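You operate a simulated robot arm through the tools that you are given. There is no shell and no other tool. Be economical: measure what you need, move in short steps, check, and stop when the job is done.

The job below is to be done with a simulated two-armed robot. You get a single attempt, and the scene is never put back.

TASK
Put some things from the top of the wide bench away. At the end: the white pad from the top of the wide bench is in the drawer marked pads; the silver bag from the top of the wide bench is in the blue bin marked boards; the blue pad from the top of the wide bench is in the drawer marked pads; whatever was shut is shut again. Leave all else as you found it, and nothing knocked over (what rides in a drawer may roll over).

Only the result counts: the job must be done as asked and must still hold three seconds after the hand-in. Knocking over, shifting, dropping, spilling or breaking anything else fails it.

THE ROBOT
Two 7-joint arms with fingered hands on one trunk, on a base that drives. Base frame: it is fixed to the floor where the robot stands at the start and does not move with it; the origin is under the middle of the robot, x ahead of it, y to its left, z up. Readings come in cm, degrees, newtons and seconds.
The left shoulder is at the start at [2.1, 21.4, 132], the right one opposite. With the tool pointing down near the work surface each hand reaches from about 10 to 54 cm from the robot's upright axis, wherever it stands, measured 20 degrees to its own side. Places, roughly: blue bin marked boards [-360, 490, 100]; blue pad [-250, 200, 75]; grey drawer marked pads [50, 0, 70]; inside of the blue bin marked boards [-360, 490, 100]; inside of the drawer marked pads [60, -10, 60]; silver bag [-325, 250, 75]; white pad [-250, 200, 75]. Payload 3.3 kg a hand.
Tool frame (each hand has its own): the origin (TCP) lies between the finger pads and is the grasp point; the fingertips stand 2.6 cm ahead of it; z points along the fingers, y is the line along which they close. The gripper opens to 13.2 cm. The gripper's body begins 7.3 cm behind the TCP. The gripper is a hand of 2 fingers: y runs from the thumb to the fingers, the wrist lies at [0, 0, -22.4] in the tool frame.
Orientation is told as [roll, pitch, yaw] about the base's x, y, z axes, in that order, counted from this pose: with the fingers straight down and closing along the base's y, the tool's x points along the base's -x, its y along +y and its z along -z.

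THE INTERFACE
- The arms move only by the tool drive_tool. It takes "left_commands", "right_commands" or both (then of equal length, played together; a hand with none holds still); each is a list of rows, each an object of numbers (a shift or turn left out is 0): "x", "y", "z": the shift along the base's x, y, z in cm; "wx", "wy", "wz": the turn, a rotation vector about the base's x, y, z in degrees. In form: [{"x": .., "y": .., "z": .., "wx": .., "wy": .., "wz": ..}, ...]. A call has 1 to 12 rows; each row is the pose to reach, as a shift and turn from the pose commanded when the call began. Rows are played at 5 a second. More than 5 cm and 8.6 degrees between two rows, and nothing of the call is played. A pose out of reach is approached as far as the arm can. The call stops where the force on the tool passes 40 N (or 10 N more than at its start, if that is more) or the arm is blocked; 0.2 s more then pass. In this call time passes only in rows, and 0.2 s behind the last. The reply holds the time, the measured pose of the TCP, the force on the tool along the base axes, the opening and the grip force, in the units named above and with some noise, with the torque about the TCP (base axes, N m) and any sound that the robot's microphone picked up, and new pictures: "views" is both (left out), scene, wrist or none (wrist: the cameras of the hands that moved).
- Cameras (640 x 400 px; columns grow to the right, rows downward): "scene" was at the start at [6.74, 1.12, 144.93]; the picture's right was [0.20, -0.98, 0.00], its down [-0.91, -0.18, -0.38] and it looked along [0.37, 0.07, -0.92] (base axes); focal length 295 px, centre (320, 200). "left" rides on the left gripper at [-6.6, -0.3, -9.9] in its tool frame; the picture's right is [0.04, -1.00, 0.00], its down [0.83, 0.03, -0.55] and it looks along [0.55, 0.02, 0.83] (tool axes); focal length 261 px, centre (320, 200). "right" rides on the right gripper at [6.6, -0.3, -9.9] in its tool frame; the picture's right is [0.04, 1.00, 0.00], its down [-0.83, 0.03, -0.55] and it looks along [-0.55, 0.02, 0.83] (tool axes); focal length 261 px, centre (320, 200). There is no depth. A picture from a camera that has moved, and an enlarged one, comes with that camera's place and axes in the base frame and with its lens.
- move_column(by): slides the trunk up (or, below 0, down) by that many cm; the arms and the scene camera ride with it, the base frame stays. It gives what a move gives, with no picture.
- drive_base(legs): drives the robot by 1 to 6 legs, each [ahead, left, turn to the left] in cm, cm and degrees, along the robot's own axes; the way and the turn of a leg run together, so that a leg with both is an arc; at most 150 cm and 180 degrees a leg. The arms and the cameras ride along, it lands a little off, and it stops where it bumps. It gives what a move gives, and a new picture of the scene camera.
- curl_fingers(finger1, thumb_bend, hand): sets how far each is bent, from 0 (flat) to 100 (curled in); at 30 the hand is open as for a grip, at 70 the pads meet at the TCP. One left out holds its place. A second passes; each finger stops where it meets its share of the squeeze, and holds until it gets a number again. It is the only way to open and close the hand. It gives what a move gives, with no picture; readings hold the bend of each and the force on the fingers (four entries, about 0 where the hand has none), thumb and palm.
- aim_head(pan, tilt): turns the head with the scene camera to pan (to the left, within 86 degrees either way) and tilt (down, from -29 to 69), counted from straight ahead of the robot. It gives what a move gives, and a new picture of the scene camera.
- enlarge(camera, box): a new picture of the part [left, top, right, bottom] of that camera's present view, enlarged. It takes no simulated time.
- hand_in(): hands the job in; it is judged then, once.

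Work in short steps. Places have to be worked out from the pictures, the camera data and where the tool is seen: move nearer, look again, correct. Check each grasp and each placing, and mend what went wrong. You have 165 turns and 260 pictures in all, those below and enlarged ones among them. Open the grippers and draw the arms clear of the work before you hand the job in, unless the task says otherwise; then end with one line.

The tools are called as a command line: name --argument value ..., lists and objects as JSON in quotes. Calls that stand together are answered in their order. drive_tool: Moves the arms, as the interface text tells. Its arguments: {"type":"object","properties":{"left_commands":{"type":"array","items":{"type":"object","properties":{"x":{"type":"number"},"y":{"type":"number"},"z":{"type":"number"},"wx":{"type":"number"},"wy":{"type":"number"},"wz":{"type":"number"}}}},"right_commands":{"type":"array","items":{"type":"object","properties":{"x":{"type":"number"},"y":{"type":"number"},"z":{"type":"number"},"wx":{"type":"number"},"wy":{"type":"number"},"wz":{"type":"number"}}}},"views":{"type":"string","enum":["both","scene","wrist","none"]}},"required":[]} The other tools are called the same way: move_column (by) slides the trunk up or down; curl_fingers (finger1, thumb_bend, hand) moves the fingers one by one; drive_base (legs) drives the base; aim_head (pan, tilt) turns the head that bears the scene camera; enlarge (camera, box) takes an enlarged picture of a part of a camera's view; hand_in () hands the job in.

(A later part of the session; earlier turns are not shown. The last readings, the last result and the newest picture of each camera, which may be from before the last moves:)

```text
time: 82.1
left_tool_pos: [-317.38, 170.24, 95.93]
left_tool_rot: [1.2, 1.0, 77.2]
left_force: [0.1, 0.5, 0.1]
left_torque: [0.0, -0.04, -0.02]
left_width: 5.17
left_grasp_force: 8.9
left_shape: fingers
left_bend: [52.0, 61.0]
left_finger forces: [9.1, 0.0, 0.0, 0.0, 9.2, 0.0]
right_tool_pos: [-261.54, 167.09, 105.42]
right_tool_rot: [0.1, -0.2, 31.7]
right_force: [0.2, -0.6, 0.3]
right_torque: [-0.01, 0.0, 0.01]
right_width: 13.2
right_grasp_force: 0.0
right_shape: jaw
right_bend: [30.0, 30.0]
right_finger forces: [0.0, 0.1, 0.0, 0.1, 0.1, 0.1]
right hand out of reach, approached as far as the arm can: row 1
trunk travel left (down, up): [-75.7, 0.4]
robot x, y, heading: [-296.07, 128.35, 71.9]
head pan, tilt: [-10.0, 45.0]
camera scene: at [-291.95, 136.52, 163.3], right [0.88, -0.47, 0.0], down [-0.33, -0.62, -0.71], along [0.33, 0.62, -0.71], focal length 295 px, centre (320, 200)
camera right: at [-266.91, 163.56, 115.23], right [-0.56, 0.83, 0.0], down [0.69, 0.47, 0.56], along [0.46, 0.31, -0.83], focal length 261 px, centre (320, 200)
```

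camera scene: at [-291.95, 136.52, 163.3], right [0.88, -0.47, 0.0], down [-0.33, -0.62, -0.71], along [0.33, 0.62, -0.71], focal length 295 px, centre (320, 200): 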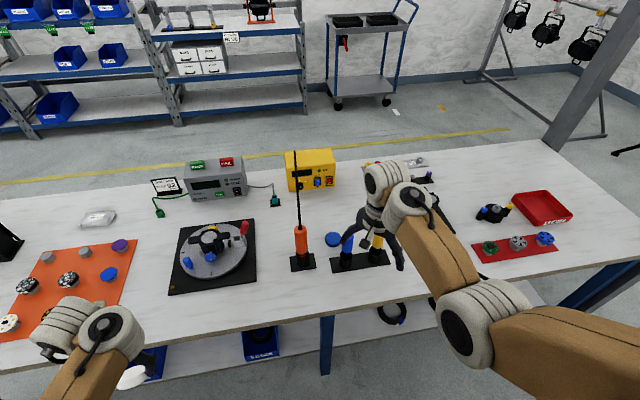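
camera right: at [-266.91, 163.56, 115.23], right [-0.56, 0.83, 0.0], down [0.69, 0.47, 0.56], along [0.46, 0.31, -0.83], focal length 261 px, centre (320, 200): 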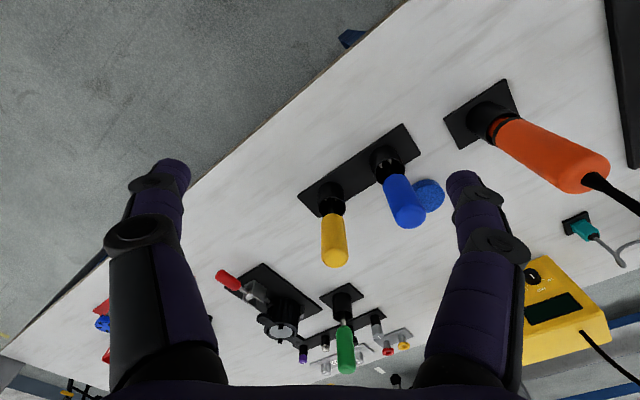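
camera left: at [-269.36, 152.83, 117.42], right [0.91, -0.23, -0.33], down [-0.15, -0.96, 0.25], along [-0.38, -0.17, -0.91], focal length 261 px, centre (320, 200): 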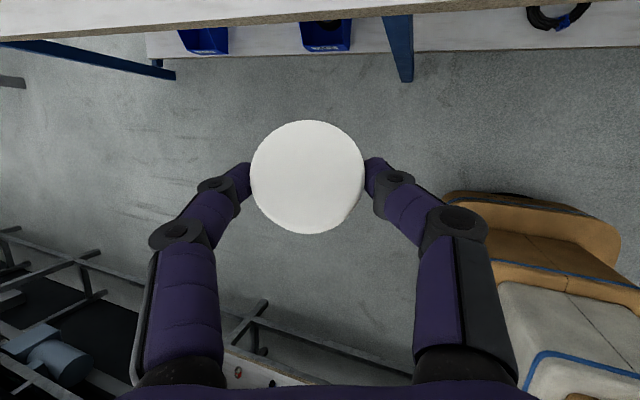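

Hand is yawed properly. I drive ahead 18 cm with it above the tools.

drive_base --legs '[[18.3, 0, 0]]'

drive_tool --right_commands '[{"x": -0.8, "y": 2.5}, {"x": -1.6, "y": 5}, {"x": -1.8, "y": 6}]' --views "both"

```text
time: 83.7
left_tool_pos: [-311.54, 187.85, 95.96]
left_tool_rot: [1.2, 1.2, 76.9]
left_force: [-0.1, 0.4, -0.2]
left_torque: [0.0, 0.02, 0.0]
left_width: 5.13
left_grasp_force: 9.0
left_shape: fingers
left_bend: [52.0, 61.0]
left_finger forces: [9.1, 0.0, 0.1, 0.0, 9.2, 0.0]
right_tool_pos: [-255.65, 184.65, 105.32]
right_tool_rot: [-0.1, -0.2, 31.6]
right_force: [0.0, 0.3, -0.6]
right_torque: [-0.01, 0.0, 0.05]
right_width: 13.17
right_grasp_force: 0.0
right_shape: jaw
right_bend: [30.0, 30.0]
right_finger forces: [0.0, 0.0, 0.0, 0.1, 0.0, 0.0]
trunk travel left (down, up): [-75.7, 0.4]
robot x, y, heading: [-290.02, 145.64, 71.4]
head pan, tilt: [-10.0, 45.0]
camera scene: at [-286.09, 154.1, 163.29], right [0.88, -0.47, 0.0], down [-0.34, -0.62, -0.71], along [0.34, 0.62, -0.71], focal length 295 px, centre (320, 200)
```

scene: 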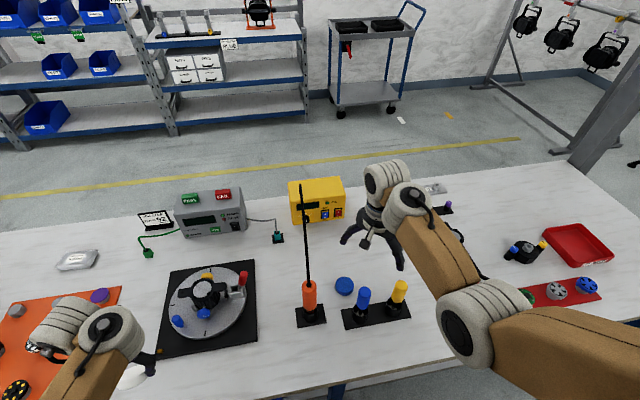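

```text
time: 84.5
left_tool_pos: [-311.51, 187.67, 96.11]
left_tool_rot: [1.3, 1.1, 76.9]
left_force: [0.2, -1.0, -0.4]
left_torque: [0.02, 0.0, -0.02]
left_width: 5.14
left_grasp_force: 9.1
left_shape: fingers
left_bend: [52.0, 61.0]
left_finger forces: [9.2, 0.0, 0.1, 0.0, 9.2, 0.1]
right_tool_pos: [-257.61, 190.43, 105.27]
right_tool_rot: [0.0, -0.2, 31.7]
right_force: [-0.7, -0.3, -0.7]
right_torque: [0.0, 0.03, 0.02]
right_width: 13.19
right_grasp_force: 0.0
right_shape: jaw
right_bend: [30.0, 30.0]
right_finger forces: [0.0, 0.0, 0.0, 0.0, 0.0, 0.0]
trunk travel left (down, up): [-75.7, 0.4]
robot x, y, heading: [-290.13, 145.7, 71.6]
head pan, tilt: [-10.0, 45.0]
camera scene: at [-286.16, 153.91, 163.31], right [0.88, -0.48, 0.0], down [-0.34, -0.62, -0.71], along [0.34, 0.62, -0.71], focal length 295 px, centre (320, 200)
camera right: at [-262.94, 186.86, 115.17], right [-0.56, 0.83, 0.0], down [0.69, 0.46, 0.56], along [0.46, 0.31, -0.83], focal length 261 px, centre (320, 200)
```

scene: 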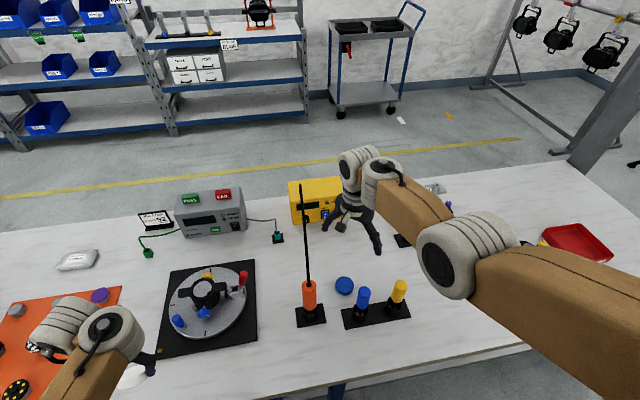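
right: 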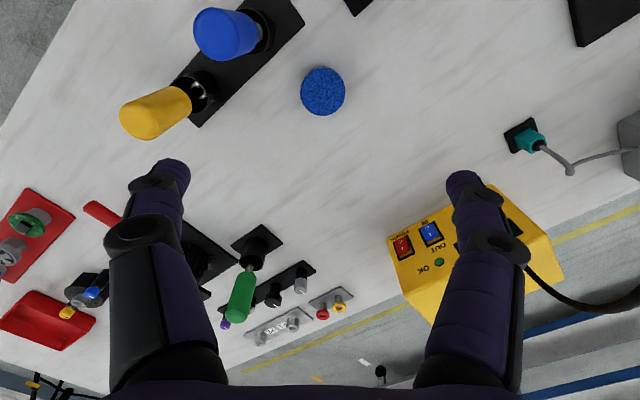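

Right hand is over blue (offset 0.5 cm). Before lowering the trunk I retract the left hand behind the table edge.

drive_tool --left_commands '[{"x": -1.4, "y": -4.2}, {"x": -2.8, "y": -8.4}, {"x": -4.2, "y": -12.6}, {"x": -5.6, "y": -16.8}, {"x": -6.7, "y": -20}]' --right_commands '[{"x": 0.1, "y": 0.2}, {"x": 0.2, "y": 0.5}, {"x": 0.2, "y": 0.5}, {"x": 0.2, "y": 0.5}, {"x": 0.2, "y": 0.5}]' --views "wrist"

```text
time: 85.7
left_tool_pos: [-318.03, 167.72, 96.04]
left_tool_rot: [1.3, 1.1, 76.9]
left_force: [0.1, 0.0, -0.5]
left_torque: [0.03, 0.0, 0.02]
left_width: 5.12
left_grasp_force: 9.0
left_shape: fingers
left_bend: [52.0, 61.0]
left_finger forces: [9.1, 0.0, 0.0, 0.0, 9.1, 0.0]
right_tool_pos: [-257.22, 190.97, 105.35]
right_tool_rot: [0.1, -0.3, 31.6]
right_force: [-0.6, -0.5, 0.4]
right_torque: [0.0, 0.0, -0.02]
right_width: 13.2
right_grasp_force: 0.0
right_shape: jaw
right_bend: [30.0, 30.0]
right_finger forces: [0.0, 0.0, 0.1, 0.0, 0.0, 0.0]
trunk travel left (down, up): [-75.7, 0.4]
robot x, y, heading: [-290.22, 145.78, 71.5]
head pan, tilt: [-10.0, 45.0]
camera right: at [-262.61, 187.31, 115.21], right [-0.56, 0.83, 0.0], down [0.69, 0.46, 0.56], along [0.46, 0.31, -0.83], focal length 261 px, centre (320, 200)
camera left: at [-316.04, 174.02, 105.83], right [0.96, -0.27, -0.02], down [-0.21, -0.8, 0.57], along [-0.17, -0.54, -0.82], focal length 261 px, centre (320, 200)
```

right: 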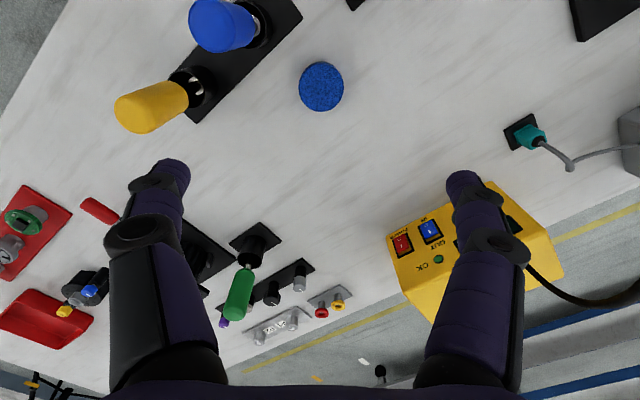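
left: 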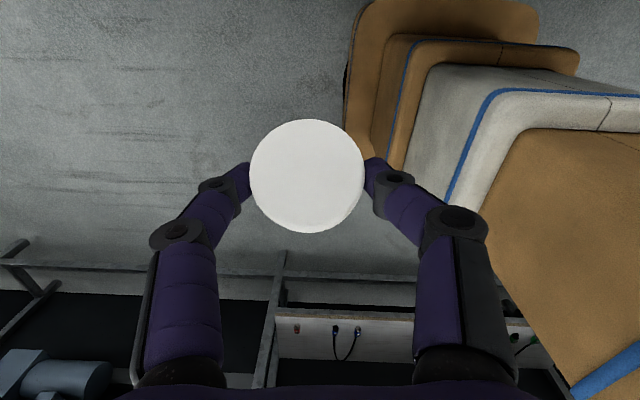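

Both placed. I lower the trunk 18 cm and check alignment.

move_column --by -18

enlarge --camera "right" --box '[0, 0, 640, 400]'

```text
time: 87.7
left_tool_pos: [-318.1, 167.74, 77.98]
left_tool_rot: [1.3, 1.1, 76.9]
left_force: [-0.1, -1.2, -0.5]
left_torque: [0.05, 0.0, 0.0]
left_width: 5.11
left_grasp_force: 8.9
left_shape: fingers
left_bend: [52.0, 61.0]
left_finger forces: [9.0, 0.0, 0.0, 0.1, 9.1, 0.1]
right_tool_pos: [-257.12, 190.9, 87.31]
right_tool_rot: [0.0, -0.2, 31.6]
right_force: [0.0, 0.6, -0.6]
right_torque: [-0.04, 0.0, 0.03]
right_width: 13.22
right_grasp_force: 0.0
right_shape: jaw
right_bend: [30.0, 30.0]
right_finger forces: [0.0, 0.0, 0.1, 0.0, 0.0, 0.0]
trunk travel left (down, up): [-57.7, 18.4]
robot x, y, heading: [-289.95, 145.42, 71.6]
head pan, tilt: [-10.0, 45.0]
```

```text
1.00 times, centred on (320, 200) of right
camera zoom: at [-262.63, 187.38, 97.25], right [-0.56, 0.83, 0.0], down [0.69, 0.46, 0.56], along [0.46, 0.31, -0.83], focal length 261 px, centre (320, 200)
```

zoom: 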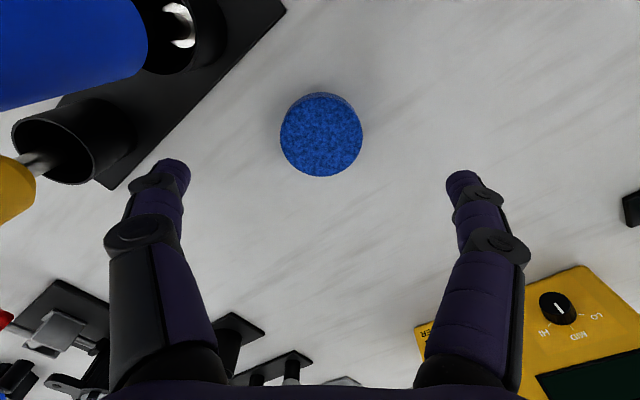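

Aligned. Lowering 6.2 cm and closing gently.

move_column --by -6.2

curl_fingers --hand "right" --finger1 50 --thumb_bend 50

enlarge --camera "right" --box '[100, 20, 540, 295]'

```text
time: 88.7
left_tool_pos: [-318.17, 167.65, 71.73]
left_tool_rot: [1.4, 1.2, 77.0]
left_force: [-0.1, 0.5, -0.1]
left_torque: [-0.02, -0.03, -0.03]
left_width: 5.11
left_grasp_force: 9.3
left_shape: fingers
left_bend: [52.0, 61.0]
left_finger forces: [9.2, 0.1, 0.0, 0.0, 9.0, 0.0]
right_tool_pos: [-257.23, 190.94, 81.17]
right_tool_rot: [0.0, -0.2, 31.7]
right_force: [-0.3, 0.6, 0.1]
right_torque: [0.01, -0.03, 0.01]
right_width: 13.24
right_grasp_force: 0.1
right_shape: jaw
right_bend: [30.0, 30.0]
right_finger forces: [0.0, 0.0, 0.0, 0.0, 0.0, 0.0]
trunk travel left (down, up): [-51.5, 24.6]
robot x, y, heading: [-290.07, 146.21, 71.6]
head pan, tilt: [-10.0, 45.0]
```

```text
time: 89.7
left_tool_pos: [-318.28, 167.68, 71.8]
left_tool_rot: [1.4, 1.1, 76.9]
left_force: [1.6, -0.6, -0.2]
left_torque: [-0.02, -0.01, 0.02]
left_width: 5.09
left_grasp_force: 9.2
left_shape: fingers
left_bend: [52.0, 61.0]
left_finger forces: [9.1, 0.0, 0.0, 0.0, 9.1, 0.0]
right_tool_pos: [-257.25, 191.02, 81.35]
right_tool_rot: [0.1, -0.4, 31.5]
right_force: [3.0, 2.2, 14.7]
right_torque: [-0.14, -0.2, 0.09]
right_width: 7.24
right_grasp_force: 8.0
right_shape: fingers
right_bend: [48.0, 49.0]
right_finger forces: [5.0, 0.0, 0.1, 0.0, 9.9, 0.1]
trunk travel left (down, up): [-51.5, 24.6]
robot x, y, heading: [-290.81, 145.69, 71.7]
head pan, tilt: [-10.0, 45.0]
```

```text
1.45 times, centred on (320, 158) of right
camera zoom: at [-262.62, 187.38, 91.15], right [-0.56, 0.83, 0.0], down [0.69, 0.46, 0.56], along [0.46, 0.31, -0.83], focal length 379 px, centre (320, 262)
```

zoom: 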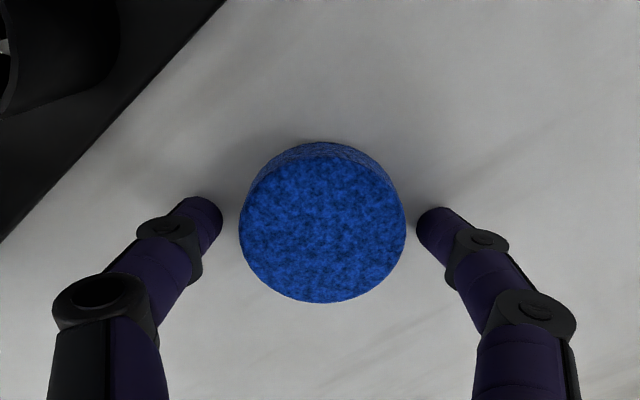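

Fingertips press the table as they curl; I raise 0.7 cm and finish closing.

move_column --by 0.7

curl_fingers --hand "right" --finger1 63 --thumb_bend 63

enlarge --camera "right" --box '[100, 20, 540, 295]'

```text
time: 90.2
left_tool_pos: [-318.24, 167.75, 72.42]
left_tool_rot: [1.4, 1.1, 76.9]
left_force: [0.4, 0.4, 0.8]
left_torque: [-0.01, 0.01, 0.03]
left_width: 5.08
left_grasp_force: 8.8
left_shape: fingers
left_bend: [52.0, 61.0]
left_finger forces: [9.1, 0.0, 0.0, 0.1, 9.0, 0.0]
right_tool_pos: [-257.23, 190.92, 81.69]
right_tool_rot: [0.0, -0.2, 31.6]
right_force: [0.3, 0.7, 0.1]
right_torque: [-0.01, 0.02, -0.01]
right_width: 6.72
right_grasp_force: 0.0
right_shape: fingers
right_bend: [50.0, 50.0]
right_finger forces: [0.0, 0.0, 0.0, 0.1, 0.0, 0.0]
trunk travel left (down, up): [-52.2, 23.9]
robot x, y, heading: [-290.37, 145.82, 71.6]
head pan, tilt: [-10.0, 45.0]
```

```text
time: 91.2
left_tool_pos: [-318.21, 167.71, 72.53]
left_tool_rot: [1.3, 1.0, 76.9]
left_force: [-0.7, -0.3, -0.8]
left_torque: [0.03, 0.02, 0.04]
left_width: 5.12
left_grasp_force: 8.9
left_shape: fingers
left_bend: [52.0, 61.0]
left_finger forces: [9.0, 0.1, 0.1, 0.1, 9.2, 0.0]
right_tool_pos: [-257.3, 190.98, 81.76]
right_tool_rot: [-0.1, -0.1, 31.6]
right_force: [0.6, 0.0, -0.5]
right_torque: [-0.03, 0.03, -0.03]
right_width: 5.32
right_grasp_force: 8.5
right_shape: fingers
right_bend: [53.0, 59.0]
right_finger forces: [8.7, 0.0, 0.0, 0.0, 8.7, 0.0]
trunk travel left (down, up): [-52.2, 23.9]
robot x, y, heading: [-290.15, 145.89, 71.5]
head pan, tilt: [-10.0, 45.0]
```

```text
1.45 times, centred on (320, 158) of right
camera zoom: at [-262.61, 187.38, 91.73], right [-0.56, 0.83, 0.0], down [0.69, 0.46, 0.56], along [0.46, 0.31, -0.83], focal length 379 px, centre (320, 262)
```

zoom: 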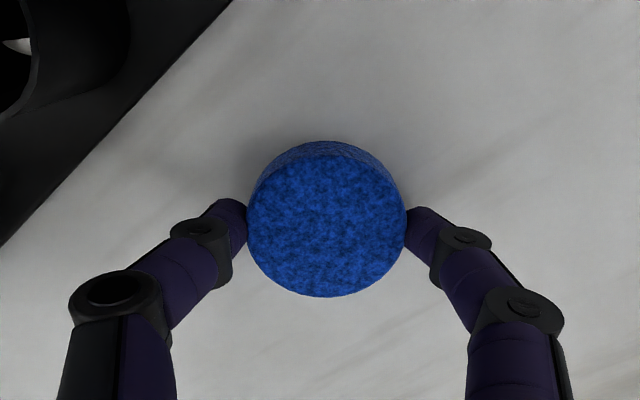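

Gripped evenly. I lift with the trunk, check, and back the base away.

move_column --by 23

drive_base --legs '[[-28, 0, 0]]'

enlarge --camera "right" --box '[0, 0, 640, 400]'

```text
time: 93.7
left_tool_pos: [-318.19, 167.68, 95.35]
left_tool_rot: [1.2, 1.1, 76.9]
left_force: [-0.1, -0.2, 0.2]
left_torque: [0.0, -0.02, 0.0]
left_width: 5.13
left_grasp_force: 8.8
left_shape: fingers
left_bend: [52.0, 61.0]
left_finger forces: [9.1, 0.0, 0.0, 0.1, 9.2, 0.1]
right_tool_pos: [-257.25, 190.92, 104.74]
right_tool_rot: [0.0, -0.2, 31.7]
right_force: [-0.1, 0.0, 0.3]
right_torque: [0.03, 0.0, 0.03]
right_width: 5.36
right_grasp_force: 8.9
right_shape: fingers
right_bend: [53.0, 59.0]
right_finger forces: [8.7, 0.1, 0.0, 0.0, 8.7, 0.0]
trunk travel left (down, up): [-75.2, 0.9]
robot x, y, heading: [-290.48, 145.96, 71.8]
head pan, tilt: [-10.0, 45.0]
```

```text
time: 95.6
left_tool_pos: [-327.25, 140.73, 95.53]
left_tool_rot: [1.3, 1.1, 77.0]
left_force: [0.2, -0.7, 0.6]
left_torque: [0.01, 0.01, 0.01]
left_width: 5.13
left_grasp_force: 9.1
left_shape: fingers
left_bend: [52.0, 61.0]
left_finger forces: [9.1, 0.1, 0.1, 0.0, 9.2, 0.1]
right_tool_pos: [-266.22, 163.92, 104.98]
right_tool_rot: [0.1, -0.3, 31.7]
right_force: [-0.1, 0.2, 0.0]
right_torque: [0.05, -0.01, -0.03]
right_width: 5.34
right_grasp_force: 9.1
right_shape: fingers
right_bend: [53.0, 59.0]
right_finger forces: [8.7, 0.0, 0.0, 0.1, 8.7, 0.1]
trunk travel left (down, up): [-75.2, 0.9]
robot x, y, heading: [-299.46, 118.96, 71.9]
head pan, tilt: [-10.0, 45.0]
camera scene: at [-295.13, 126.84, 162.81], right [0.88, -0.47, 0.0], down [-0.34, -0.62, -0.71], along [0.34, 0.62, -0.71], focal length 295 px, centre (320, 200)
```

scene: 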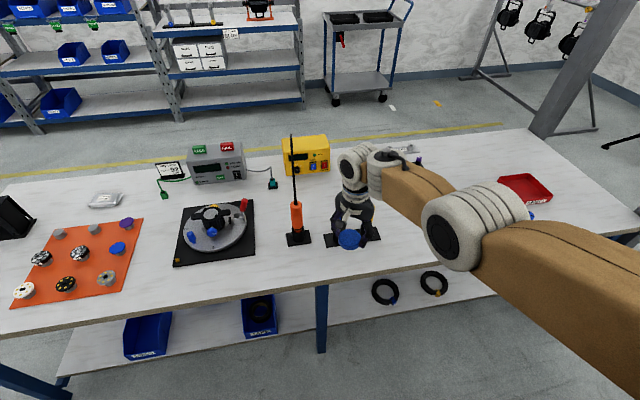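

```text
1.00 times, centred on (320, 200) of right
camera zoom: at [-271.62, 160.35, 114.77], right [-0.56, 0.83, 0.0], down [0.69, 0.46, 0.56], along [0.46, 0.31, -0.83], focal length 261 px, centre (320, 200)
```

zoom: 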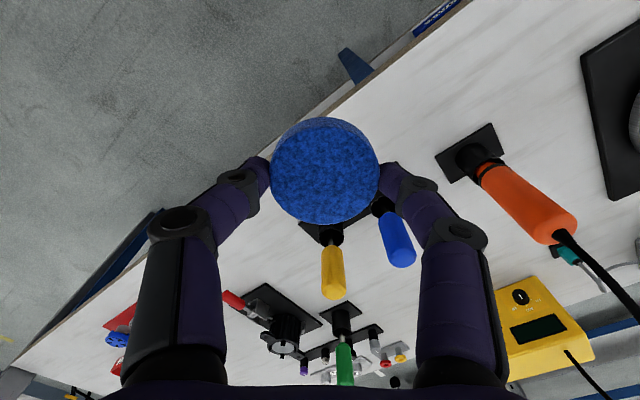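

Both pads are held. I retract and un-yaw the right hand, then translate sideways along the aisle back toward the drawer bench.

drive_tool --right_commands '[{"x": -1.3, "y": -4, "wz": 6}, {"x": -2.6, "y": -8, "wz": 12}, {"x": -3.9, "y": -12, "wz": 18}, {"x": -5.2, "y": -16, "wz": 24}, {"x": -6.3, "y": -19, "wz": 30}, {"x": -6.3, "y": -19, "wz": 36}, {"x": -6.3, "y": -19, "wz": 40}]' --views "none"

drive_base --legs '[[0, -120, 0], [0, -120, 0]]'

```text
time: 97.2
left_tool_pos: [-327.32, 140.76, 95.49]
left_tool_rot: [1.3, 1.2, 77.0]
left_force: [-0.2, 0.3, -0.9]
left_torque: [0.0, 0.01, -0.03]
left_width: 5.14
left_grasp_force: 9.5
left_shape: fingers
left_bend: [52.0, 61.0]
left_finger forces: [9.1, 0.0, 0.0, 0.0, 9.1, 0.1]
right_tool_pos: [-271.52, 145.21, 105.01]
right_tool_rot: [-1.0, -0.7, 71.5]
right_force: [0.2, -0.4, -0.3]
right_torque: [0.03, -0.02, -0.02]
right_width: 5.28
right_grasp_force: 7.9
right_shape: fingers
right_bend: [53.0, 59.0]
right_finger forces: [8.1, 0.0, 0.0, 0.1, 8.2, 0.1]
trunk travel left (down, up): [-75.2, 0.9]
robot x, y, heading: [-299.49, 118.52, 71.5]
head pan, tilt: [-10.0, 45.0]
```

```text
time: 109.1
left_tool_pos: [-97.6, 63.43, 95.47]
left_tool_rot: [1.3, 1.1, 76.5]
left_force: [0.0, 0.3, 0.4]
left_torque: [-0.02, 0.01, -0.02]
left_width: 5.12
left_grasp_force: 9.1
left_shape: fingers
left_bend: [52.0, 61.0]
left_finger forces: [9.2, 0.1, 0.0, 0.1, 9.2, 0.0]
right_tool_pos: [-41.92, 67.09, 104.67]
right_tool_rot: [-1.1, -0.3, 70.9]
right_force: [-0.9, 0.9, -0.4]
right_torque: [-0.02, 0.04, 0.01]
right_width: 5.28
right_grasp_force: 8.6
right_shape: fingers
right_bend: [53.0, 59.0]
right_finger forces: [8.3, 0.0, 0.1, 0.0, 8.3, 0.1]
trunk travel left (down, up): [-75.2, 0.9]
robot x, y, heading: [-69.85, 41.01, 71.3]
head pan, tilt: [-10.0, 45.0]
camera scene: at [-65.64, 49.32, 162.8], right [0.88, -0.48, 0.0], down [-0.34, -0.62, -0.71], along [0.34, 0.62, -0.71], focal length 295 px, centre (320, 200)
```

scene: 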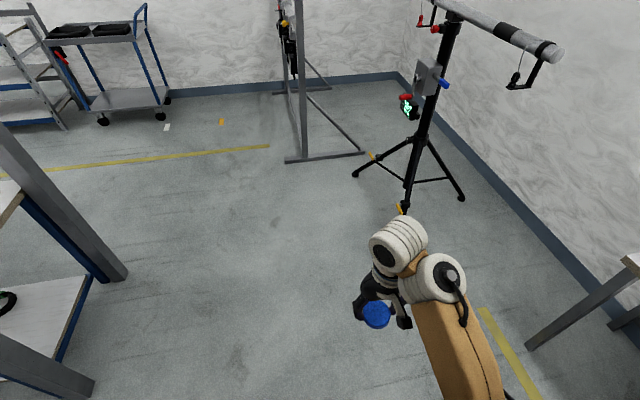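

Now turn right 90° to face the drawer bench.

drive_base --legs '[[0, 0, -89.8]]'

aim_head --pan 0 --tilt 35

```text
time: 113.3
left_tool_pos: [-47.23, 68.63, 95.55]
left_tool_rot: [1.3, 1.1, -14.5]
left_force: [-0.3, 1.1, -0.2]
left_torque: [0.01, 0.0, -0.05]
left_width: 5.11
left_grasp_force: 9.5
left_shape: fingers
left_bend: [52.0, 62.0]
left_finger forces: [9.0, 0.0, 0.0, 0.0, 9.0, 0.0]
right_tool_pos: [-44.55, 12.93, 104.62]
right_tool_rot: [-1.3, -0.2, -19.9]
right_force: [0.3, 0.0, -0.5]
right_torque: [-0.01, 0.0, -0.01]
right_width: 5.3
right_grasp_force: 8.4
right_shape: fingers
right_bend: [53.0, 59.0]
right_finger forces: [8.2, 0.0, 0.0, 0.0, 8.2, 0.1]
trunk travel left (down, up): [-75.2, 0.9]
robot x, y, heading: [-69.83, 41.42, -19.7]
head pan, tilt: [-10.0, 45.0]
camera scene: at [-61.91, 36.88, 162.8], right [-0.5, -0.87, 0.0], down [-0.61, 0.35, -0.71], along [0.61, -0.35, -0.71], focal length 295 px, centre (320, 200)
```

scene: 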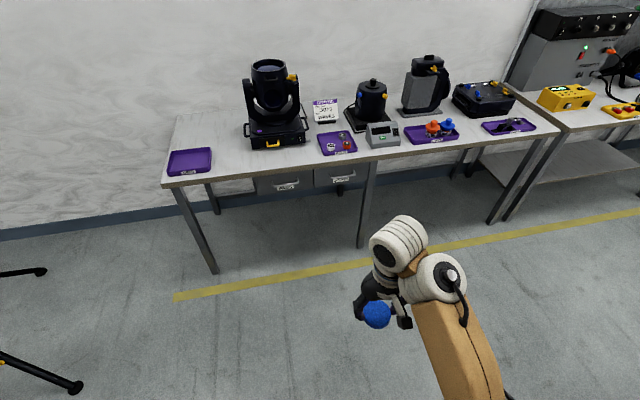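

```text
time: 114.1
left_tool_pos: [-47.22, 68.65, 95.49]
left_tool_rot: [1.3, 1.0, -14.6]
left_force: [0.0, 1.2, 0.2]
left_torque: [0.0, 0.02, 0.0]
left_width: 5.13
left_grasp_force: 9.1
left_shape: fingers
left_bend: [52.0, 62.0]
left_finger forces: [9.0, 0.1, 0.0, 0.0, 9.0, 0.0]
right_tool_pos: [-44.67, 12.77, 104.51]
right_tool_rot: [-1.3, -0.2, -19.9]
right_force: [0.3, -0.2, 0.2]
right_torque: [-0.01, 0.0, -0.04]
right_width: 5.25
right_grasp_force: 8.3
right_shape: fingers
right_bend: [53.0, 59.0]
right_finger forces: [8.3, 0.0, 0.0, 0.0, 8.2, 0.1]
trunk travel left (down, up): [-75.2, 0.9]
robot x, y, heading: [-70.16, 41.0, -20.0]
head pan, tilt: [0.0, 35.0]
camera scene: at [-60.69, 37.93, 164.28], right [-0.34, -0.94, 0.0], down [-0.54, 0.19, -0.82], along [0.77, -0.28, -0.57], focal length 295 px, centre (320, 200)
```

scene: 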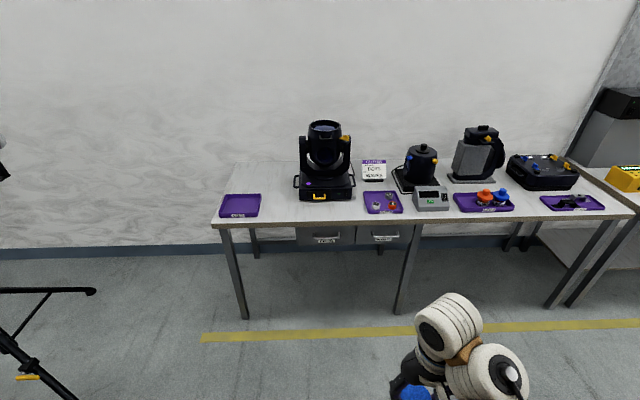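

Bench faced; a clear spot for a temporary set-down lies between the left tray and the light at ≈(50,20). I drive ahead to about 40 cm from the bench edge.

drive_base --legs '[[70, -2, 1.6]]'

aim_head --pan 15 --tilt 55

```text
time: 117.9
left_tool_pos: [17.83, 44.69, 95.59]
left_tool_rot: [1.4, 1.2, -12.9]
left_force: [0.4, -0.3, 1.1]
left_torque: [0.01, 0.01, 0.0]
left_width: 5.1
left_grasp_force: 8.9
left_shape: fingers
left_bend: [52.0, 62.0]
left_finger forces: [9.0, 0.0, 0.0, 0.1, 9.0, 0.1]
right_tool_pos: [22.11, -11.01, 104.66]
right_tool_rot: [-1.2, -0.2, -18.3]
right_force: [0.3, -0.1, -0.4]
right_torque: [0.02, 0.02, 0.02]
right_width: 5.28
right_grasp_force: 8.2
right_shape: fingers
right_bend: [53.0, 59.0]
right_finger forces: [8.2, 0.0, 0.0, 0.1, 8.2, 0.1]
trunk travel left (down, up): [-75.2, 0.9]
robot x, y, heading: [-4.32, 16.65, -18.1]
head pan, tilt: [0.0, 35.0]
camera scene: at [5.28, 13.5, 164.28], right [-0.31, -0.95, 0.0], down [-0.55, 0.18, -0.82], along [0.78, -0.25, -0.57], focal length 295 px, centre (320, 200)
```

scene: 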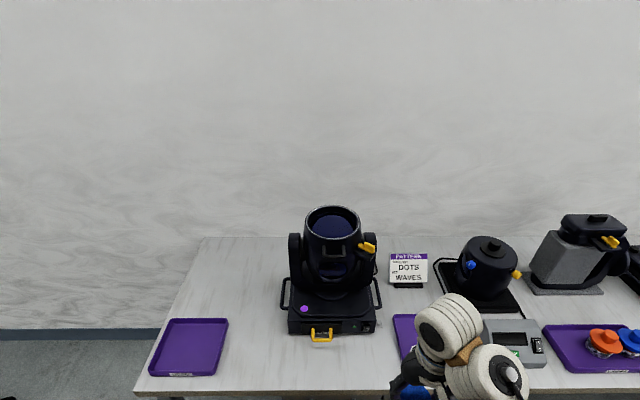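

```text
time: 118.7
left_tool_pos: [17.74, 44.74, 95.53]
left_tool_rot: [1.4, 1.1, -12.9]
left_force: [-0.1, 0.4, 0.2]
left_torque: [0.0, 0.01, 0.0]
left_width: 5.12
left_grasp_force: 9.1
left_shape: fingers
left_bend: [52.0, 62.0]
left_finger forces: [8.9, 0.0, 0.0, 0.1, 9.0, 0.0]
right_tool_pos: [22.15, -10.91, 104.53]
right_tool_rot: [-1.4, -0.2, -18.2]
right_force: [-0.2, -0.2, -0.5]
right_torque: [-0.02, 0.0, 0.04]
right_width: 5.31
right_grasp_force: 7.9
right_shape: fingers
right_bend: [53.0, 59.0]
right_finger forces: [8.2, 0.0, 0.0, 0.1, 8.1, 0.1]
trunk travel left (down, up): [-75.2, 0.9]
robot x, y, heading: [-3.79, 16.43, -18.1]
head pan, tilt: [15.0, 55.0]
camera scene: at [4.04, 15.87, 161.47], right [-0.05, -1.0, 0.0], down [-0.82, 0.04, -0.57], along [0.57, -0.03, -0.82], focal length 295 px, centre (320, 200)
```

scene: 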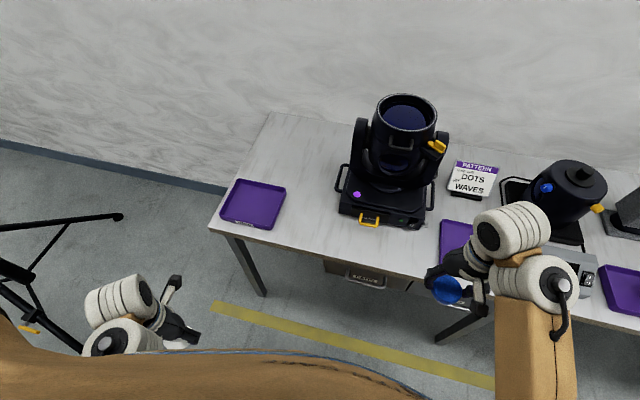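

Spot chosen (50,18). I move the left hand over it, a bit higher.

drive_tool --left_commands '[{"x": 3.3, "y": -3, "z": 0.7}, {"x": 6.6, "y": -6, "z": 1.4}, {"x": 9.9, "y": -9, "z": 2}, {"x": 13.2, "y": -12, "z": 3}, {"x": 16.5, "y": -15, "z": 4}, {"x": 19.8, "y": -18, "z": 5}, {"x": 23.1, "y": -20.5, "z": 6}, {"x": 26.5, "y": -23, "z": 6}, {"x": 29.5, "y": -25, "z": 6}, {"x": 32.2, "y": -26.6, "z": 6}]' --views "both"

```text
time: 120.9
left_tool_pos: [50.04, 17.98, 101.34]
left_tool_rot: [1.3, 1.0, -13.0]
left_force: [0.9, 0.4, 0.6]
left_torque: [-0.01, -0.03, 0.0]
left_width: 5.1
left_grasp_force: 9.2
left_shape: fingers
left_bend: [52.0, 62.0]
left_finger forces: [9.0, 0.1, 0.0, 0.1, 9.0, 0.0]
right_tool_pos: [22.19, -11.21, 104.71]
right_tool_rot: [-1.3, -0.2, -18.3]
right_force: [-0.2, -0.2, -0.2]
right_torque: [-0.01, 0.02, -0.02]
right_width: 5.25
right_grasp_force: 7.4
right_shape: fingers
right_bend: [53.0, 59.0]
right_finger forces: [8.2, 0.0, 0.1, 0.0, 8.2, 0.1]
trunk travel left (down, up): [-75.2, 0.9]
robot x, y, heading: [-4.25, 16.52, -18.1]
head pan, tilt: [15.0, 55.0]
camera scene: at [4.19, 15.79, 161.45], right [-0.05, -1.0, 0.0], down [-0.82, 0.04, -0.57], along [0.57, -0.03, -0.82], focal length 295 px, centre (320, 200)
camera left: at [56.61, 15.82, 111.12], right [-0.26, -0.96, -0.02], down [-0.8, 0.21, 0.57], along [-0.54, 0.17, -0.82], focal length 261 px, centre (320, 200)
```

scene: 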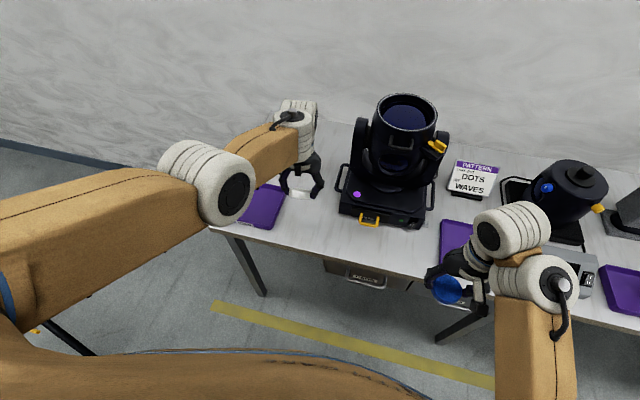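
left: 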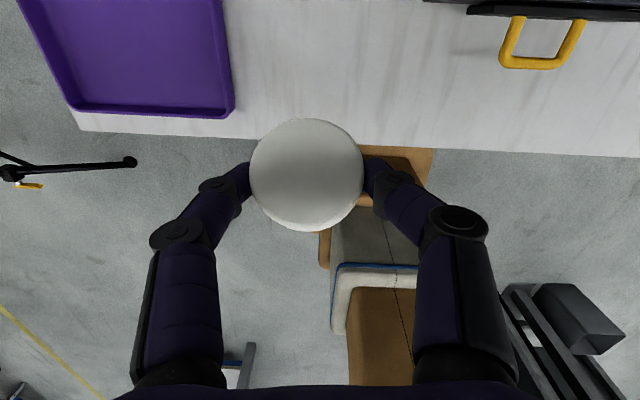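

Pad would sit ~7 cm inside the edge. I lower the trunk 19.5 cm.

move_column --by -19.3

enlarge --camera "left" --box '[0, 0, 640, 400]'

```text
time: 123.0
left_tool_pos: [50.02, 18.07, 82.19]
left_tool_rot: [1.3, 1.1, -12.8]
left_force: [-1.8, 0.0, 5.7]
left_torque: [-0.07, -0.01, -0.01]
left_width: 4.77
left_grasp_force: 10.6
left_shape: fingers
left_bend: [54.0, 63.0]
left_finger forces: [9.2, 0.1, 0.1, 0.1, 12.1, 0.1]
right_tool_pos: [22.08, -10.96, 85.48]
right_tool_rot: [-1.3, -0.2, -18.3]
right_force: [0.8, 0.1, 0.3]
right_torque: [-0.02, 0.01, -0.01]
right_width: 5.27
right_grasp_force: 8.7
right_shape: fingers
right_bend: [53.0, 59.0]
right_finger forces: [8.1, 0.0, 0.0, 0.0, 8.2, 0.0]
trunk travel left (down, up): [-55.9, 20.2]
robot x, y, heading: [-4.38, 16.35, -17.9]
head pan, tilt: [15.0, 55.0]
```

```text
1.00 times, centred on (320, 200) of left
camera zoom: at [56.47, 15.91, 92.01], right [-0.26, -0.96, -0.02], down [-0.8, 0.2, 0.57], along [-0.54, 0.17, -0.82], focal length 261 px, centre (320, 200)
```

zoom: 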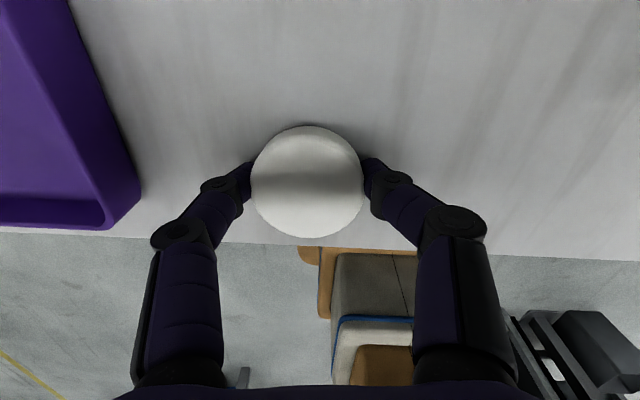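

White rests on the bench (contact felt, ~6 cm inside edge). I release.

curl_fingers --hand "left" --finger1 44 --thumb_bend 48

move_column --by 10

enlarge --camera "left" --box '[0, 0, 640, 400]'

```text
time: 124.0
left_tool_pos: [50.03, 18.02, 82.31]
left_tool_rot: [1.2, 0.8, -12.9]
left_force: [4.3, 2.9, 22.2]
left_torque: [-0.81, -0.04, 0.17]
left_width: 7.3
left_grasp_force: 11.6
left_shape: fingers
left_bend: [44.0, 51.0]
left_finger forces: [0.1, 0.0, 0.1, 0.1, 22.5, 0.0]
right_tool_pos: [21.94, -10.97, 85.46]
right_tool_rot: [-1.1, -0.3, -18.4]
right_force: [-0.4, -0.2, 0.1]
right_torque: [0.0, -0.03, -0.01]
right_width: 5.29
right_grasp_force: 7.9
right_shape: fingers
right_bend: [53.0, 59.0]
right_finger forces: [8.2, 0.0, 0.0, 0.1, 8.2, 0.0]
trunk travel left (down, up): [-55.9, 20.2]
robot x, y, heading: [-4.16, 16.52, -18.2]
head pan, tilt: [15.0, 55.0]
```

```text
time: 125.4
left_tool_pos: [50.07, 17.98, 92.14]
left_tool_rot: [1.4, 1.1, -12.9]
left_force: [0.3, -0.6, -0.2]
left_torque: [-0.01, -0.01, 0.01]
left_width: 7.95
left_grasp_force: 0.1
left_shape: fingers
left_bend: [44.0, 48.0]
left_finger forces: [0.0, 0.0, 0.0, 0.1, 0.0, 0.0]
right_tool_pos: [22.04, -11.05, 95.32]
right_tool_rot: [-1.2, -0.1, -18.3]
right_force: [0.3, 0.1, -0.3]
right_torque: [0.0, 0.05, -0.01]
right_width: 5.26
right_grasp_force: 8.7
right_shape: fingers
right_bend: [53.0, 59.0]
right_finger forces: [8.2, 0.0, 0.1, 0.1, 8.2, 0.0]
trunk travel left (down, up): [-65.9, 10.2]
robot x, y, heading: [-4.17, 16.73, -18.3]
head pan, tilt: [15.0, 55.0]
```

```text
1.00 times, centred on (320, 200) of left
camera zoom: at [56.45, 15.93, 101.93], right [-0.26, -0.96, -0.02], down [-0.8, 0.2, 0.57], along [-0.55, 0.17, -0.82], focal length 261 px, centre (320, 200)
```

zoom: 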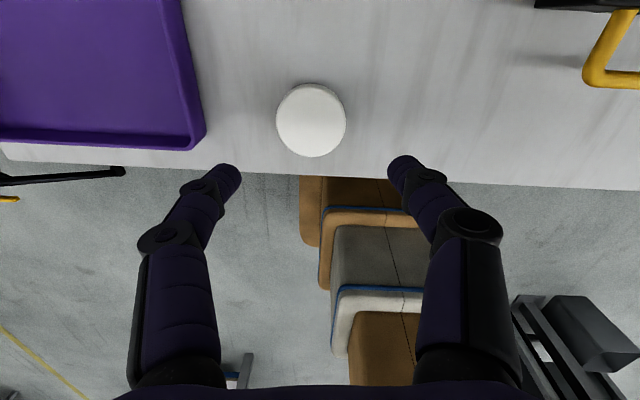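

White is safely set down. I retract the left hand and begin pitching it forward for the handle grasp.

drive_tool --left_commands '[{"x": -4.2, "y": 1.4, "z": 1}, {"x": -8.4, "y": 2.8, "z": 1}, {"x": -12.6, "y": 4.2, "z": 0}, {"x": -16.8, "y": 5.6, "z": -2}, {"x": -20, "y": 6.6, "z": -4}]' --views "none"

drive_base --legs '[[-12, 0, 0], [0, -21, 0]]'

enlarge --camera "scene" --box '[240, 180, 480, 330]'

```text
time: 126.6
left_tool_pos: [29.9, 24.51, 88.13]
left_tool_rot: [1.2, 1.1, -12.8]
left_force: [-0.6, -0.6, -0.6]
left_torque: [-0.01, -0.02, 0.01]
left_width: 8.01
left_grasp_force: 0.1
left_shape: fingers
left_bend: [44.0, 48.0]
left_finger forces: [0.0, 0.0, 0.0, 0.0, 0.0, 0.1]
right_tool_pos: [22.02, -10.99, 95.33]
right_tool_rot: [-1.1, -0.3, -18.4]
right_force: [0.2, -1.3, 0.1]
right_torque: [0.03, -0.02, 0.0]
right_width: 5.28
right_grasp_force: 8.2
right_shape: fingers
right_bend: [53.0, 59.0]
right_finger forces: [8.2, 0.0, 0.1, 0.0, 8.2, 0.1]
trunk travel left (down, up): [-65.9, 10.2]
robot x, y, heading: [-3.91, 16.39, -18.2]
head pan, tilt: [15.0, 55.0]
```

```text
time: 129.1
left_tool_pos: [11.75, 7.85, 88.22]
left_tool_rot: [1.3, 1.1, -12.9]
left_force: [-0.1, 0.7, 0.0]
left_torque: [0.01, 0.0, 0.0]
left_width: 8.0
left_grasp_force: 0.1
left_shape: fingers
left_bend: [44.0, 48.0]
left_finger forces: [0.0, 0.0, 0.1, 0.0, 0.0, 0.1]
right_tool_pos: [3.87, -27.8, 95.29]
right_tool_rot: [-1.1, -0.2, -18.4]
right_force: [0.2, -0.2, -0.5]
right_torque: [-0.01, 0.02, -0.02]
right_width: 5.27
right_grasp_force: 7.9
right_shape: fingers
right_bend: [53.0, 59.0]
right_finger forces: [8.2, 0.0, 0.0, 0.0, 8.2, 0.0]
trunk travel left (down, up): [-65.9, 10.2]
robot x, y, heading: [-22.5, 0.09, -18.0]
head pan, tilt: [15.0, 55.0]
camera scene: at [-14.17, -0.95, 152.15], right [-0.06, -1.0, 0.0], down [-0.82, 0.05, -0.57], along [0.57, -0.03, -0.82], focal length 295 px, centre (320, 200)
```

scene: 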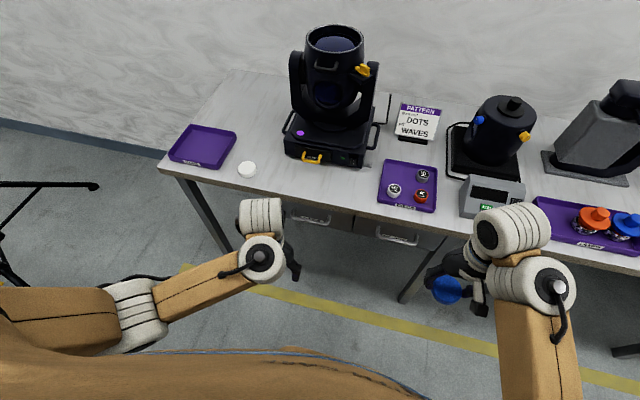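

```text
2.67 times, centred on (360, 255) of scene
camera zoom: at [-14.17, -0.95, 152.15], right [-0.06, -1.0, 0.0], down [-0.82, 0.05, -0.57], along [0.57, -0.03, -0.82], focal length 786 px, centre (213, 53)
```

zoom: 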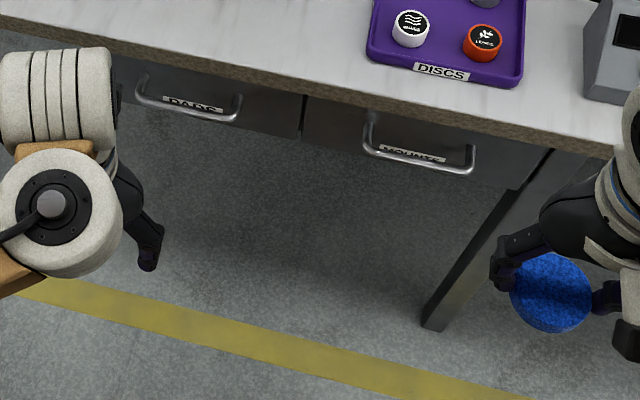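

Handle bar ≈(35.3,-0.3,70). I pitch the left hand to point forward while moving it ahead.

drive_tool --left_commands '[{"x": 1, "y": -0.3, "wx": -2.6, "wy": -7.8}, {"x": 2, "y": -0.7, "wx": -5.2, "wy": -15.5}, {"x": 3, "y": -1, "wx": -7.8, "wy": -23.3}, {"x": 4, "y": -1.4, "wx": -10.3, "wy": -31}, {"x": 5, "y": -1.7, "wx": -12.9, "wy": -38.8}, {"x": 6, "y": -2, "wx": -15.5, "wy": -46.6}, {"x": 7, "y": -2.4, "wx": -18.1, "wy": -54.3}, {"x": 8, "y": -2.7, "wx": -20.7, "wy": -62}, {"x": 9, "y": -3.1, "wx": -23.2, "wy": -69.9}, {"x": 10, "y": -3.4, "wx": -25.8, "wy": -77.6}, {"x": 10.3, "y": -3.7, "wx": -28.4, "wy": -85.4}]' --views "scene"

```text
time: 131.5
left_tool_pos: [22.2, 4.3, 88.12]
left_tool_rot: [-77.1, -84.5, 59.9]
left_force: [0.1, 0.0, -0.2]
left_torque: [0.02, 0.03, 0.02]
left_width: 7.99
left_grasp_force: 0.1
left_shape: fingers
left_bend: [44.0, 48.0]
left_finger forces: [0.0, 0.0, 0.0, 0.0, 0.0, 0.1]
right_tool_pos: [3.84, -27.6, 95.38]
right_tool_rot: [-1.2, -0.2, -18.3]
right_force: [0.9, 0.8, -0.4]
right_torque: [-0.01, 0.07, 0.04]
right_width: 5.24
right_grasp_force: 8.0
right_shape: fingers
right_bend: [53.0, 59.0]
right_finger forces: [8.2, 0.1, 0.0, 0.0, 8.2, 0.1]
trunk travel left (down, up): [-65.9, 10.2]
robot x, y, heading: [-22.09, 0.07, -18.4]
head pan, tilt: [15.0, 55.0]
camera scene: at [-14.07, -0.81, 152.15], right [-0.06, -1.0, 0.0], down [-0.82, 0.05, -0.57], along [0.57, -0.03, -0.82], focal length 295 px, centre (320, 200)
```

scene: 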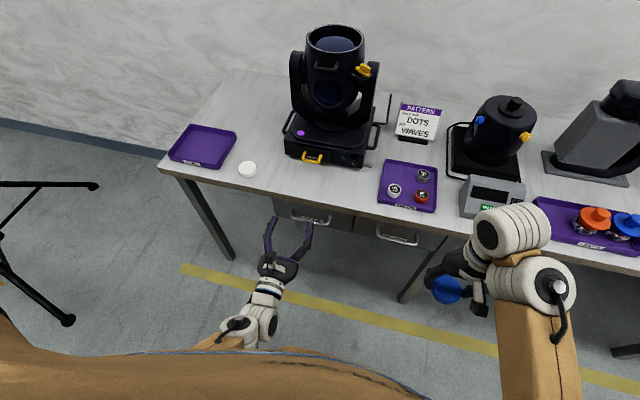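

Hand points forward. Now roll it 90° about the forward axis so the fingers close vertically.

drive_tool --left_commands '[{"wx": 7.8, "wy": -2.6}, {"wx": 15.5, "wy": -5.2}, {"wx": 23.3, "wy": -7.8}, {"wx": 31, "wy": -10.3}, {"wx": 38.8, "wy": -12.9}, {"wx": 46.6, "wy": -15.5}, {"wx": 54.3, "wy": -18.1}, {"wx": 62, "wy": -20.7}, {"wx": 69.9, "wy": -23.2}, {"wx": 77.6, "wy": -25.8}, {"wx": 85.4, "wy": -28.4}]' --views "both"

```text
time: 133.9
left_tool_pos: [22.1, 4.1, 88.31]
left_tool_rot: [91.1, -5.4, -107.3]
left_force: [0.1, 0.4, 0.1]
left_torque: [0.01, 0.0, 0.01]
left_width: 8.0
left_grasp_force: 0.0
left_shape: fingers
left_bend: [44.0, 48.0]
left_finger forces: [0.0, 0.0, 0.1, 0.0, 0.0, 0.0]
right_tool_pos: [3.84, -27.69, 95.4]
right_tool_rot: [-1.2, -0.2, -18.4]
right_force: [0.2, 0.4, -0.5]
right_torque: [0.04, -0.01, -0.02]
right_width: 5.24
right_grasp_force: 8.3
right_shape: fingers
right_bend: [53.0, 59.0]
right_finger forces: [8.2, 0.0, 0.0, 0.0, 8.1, 0.0]
trunk travel left (down, up): [-65.9, 10.2]
robot x, y, heading: [-22.36, -0.05, -18.2]
head pan, tilt: [15.0, 55.0]
camera scene: at [-14.12, -0.8, 152.15], right [-0.06, -1.0, 0.0], down [-0.82, 0.05, -0.57], along [0.57, -0.03, -0.82], focal length 295 px, centre (320, 200)
camera left: at [10.77, 0.66, 88.39], right [0.0, -0.06, -1.0], down [-0.28, 0.96, -0.06], along [0.96, 0.28, -0.01], focal length 261 px, centre (320, 200)
```

scene: 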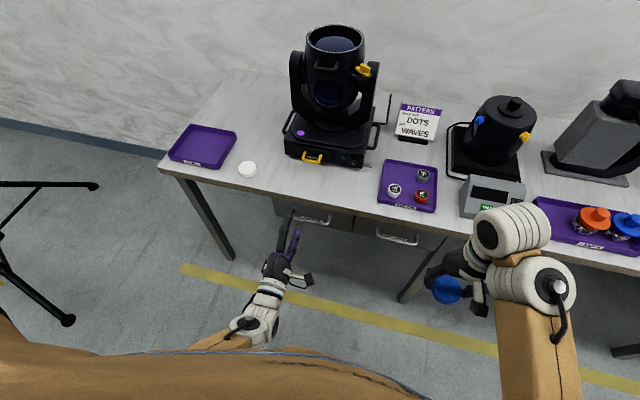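
left: 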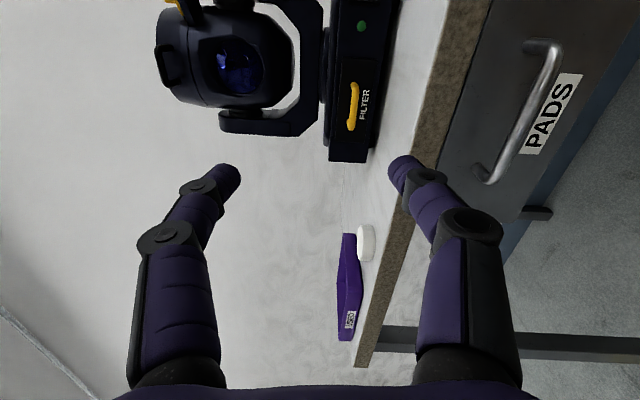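

Perfect orientation; handle mid seen at ≈(35.5,-1,70). I narrow the fingers, lower the trunk to handle height and look.

curl_fingers --hand "left" --finger1 53 --thumb_bend 53

move_column --by -18.2

drive_tool --left_commands '[{"x": 2.5, "y": -0.9}, {"x": 5, "y": -1.8}]' --views "wrist"

```text
time: 134.9
left_tool_pos: [22.01, 4.22, 88.15]
left_tool_rot: [91.2, -5.5, -107.3]
left_force: [0.1, -0.2, 0.0]
left_torque: [0.0, -0.01, -0.02]
left_width: 5.72
left_grasp_force: 0.0
left_shape: fingers
left_bend: [53.0, 53.0]
left_finger forces: [0.0, 0.0, 0.0, 0.1, 0.0, 0.0]
right_tool_pos: [3.8, -27.73, 95.33]
right_tool_rot: [-1.1, -0.2, -18.4]
right_force: [-0.1, -0.1, 0.1]
right_torque: [0.03, 0.0, -0.03]
right_width: 5.29
right_grasp_force: 7.9
right_shape: fingers
right_bend: [53.0, 59.0]
right_finger forces: [8.1, 0.0, 0.1, 0.0, 8.2, 0.0]
trunk travel left (down, up): [-65.9, 10.2]
robot x, y, heading: [-22.26, 0.11, -18.3]
head pan, tilt: [15.0, 55.0]
```

```text
time: 136.9
left_tool_pos: [22.1, 4.26, 69.92]
left_tool_rot: [91.2, -5.5, -107.4]
left_force: [-0.4, 0.5, -0.3]
left_torque: [0.04, 0.0, 0.01]
left_width: 5.7
left_grasp_force: 0.0
left_shape: fingers
left_bend: [53.0, 53.0]
left_finger forces: [0.0, 0.0, 0.0, 0.0, 0.1, 0.0]
right_tool_pos: [3.7, -27.66, 77.24]
right_tool_rot: [-1.2, -0.3, -18.3]
right_force: [-1.0, 0.8, -0.2]
right_torque: [0.04, -0.03, 0.03]
right_width: 5.27
right_grasp_force: 8.6
right_shape: fingers
right_bend: [53.0, 59.0]
right_finger forces: [8.2, 0.0, 0.0, 0.0, 8.3, 0.0]
trunk travel left (down, up): [-47.7, 28.4]
robot x, y, heading: [-22.11, -0.09, -18.2]
head pan, tilt: [15.0, 55.0]
```

```text
time: 137.5
left_tool_pos: [27.12, 2.7, 69.76]
left_tool_rot: [90.8, -5.2, -107.1]
left_force: [-0.2, -0.6, -0.4]
left_torque: [-0.03, 0.0, -0.04]
left_width: 5.67
left_grasp_force: 0.2
left_shape: fingers
left_bend: [53.0, 53.0]
left_finger forces: [0.0, 0.0, 0.0, 0.0, 0.1, 0.1]
right_tool_pos: [3.89, -27.8, 77.02]
right_tool_rot: [-1.2, -0.2, -18.2]
right_force: [0.6, 0.3, -0.1]
right_torque: [0.01, -0.02, -0.01]
right_width: 5.26
right_grasp_force: 7.8
right_shape: fingers
right_bend: [53.0, 59.0]
right_finger forces: [8.3, 0.0, 0.1, 0.0, 8.2, 0.0]
trunk travel left (down, up): [-47.7, 28.4]
robot x, y, heading: [-22.59, -0.12, -18.3]
head pan, tilt: [15.0, 55.0]
camera left: at [15.73, -0.72, 69.98], right [0.0, -0.05, -1.0], down [-0.28, 0.96, -0.05], along [0.96, 0.28, -0.01], focal length 261 px, centre (320, 200)
```

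left: 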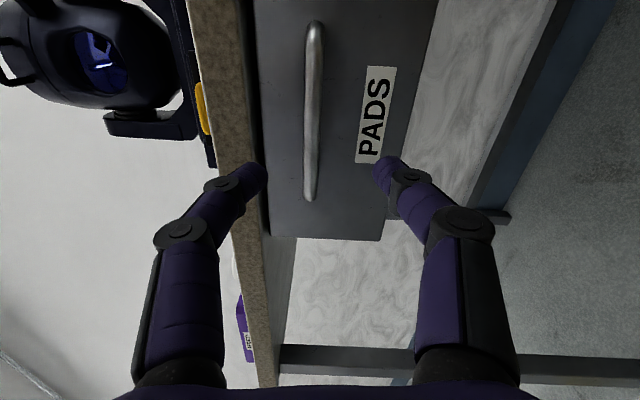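

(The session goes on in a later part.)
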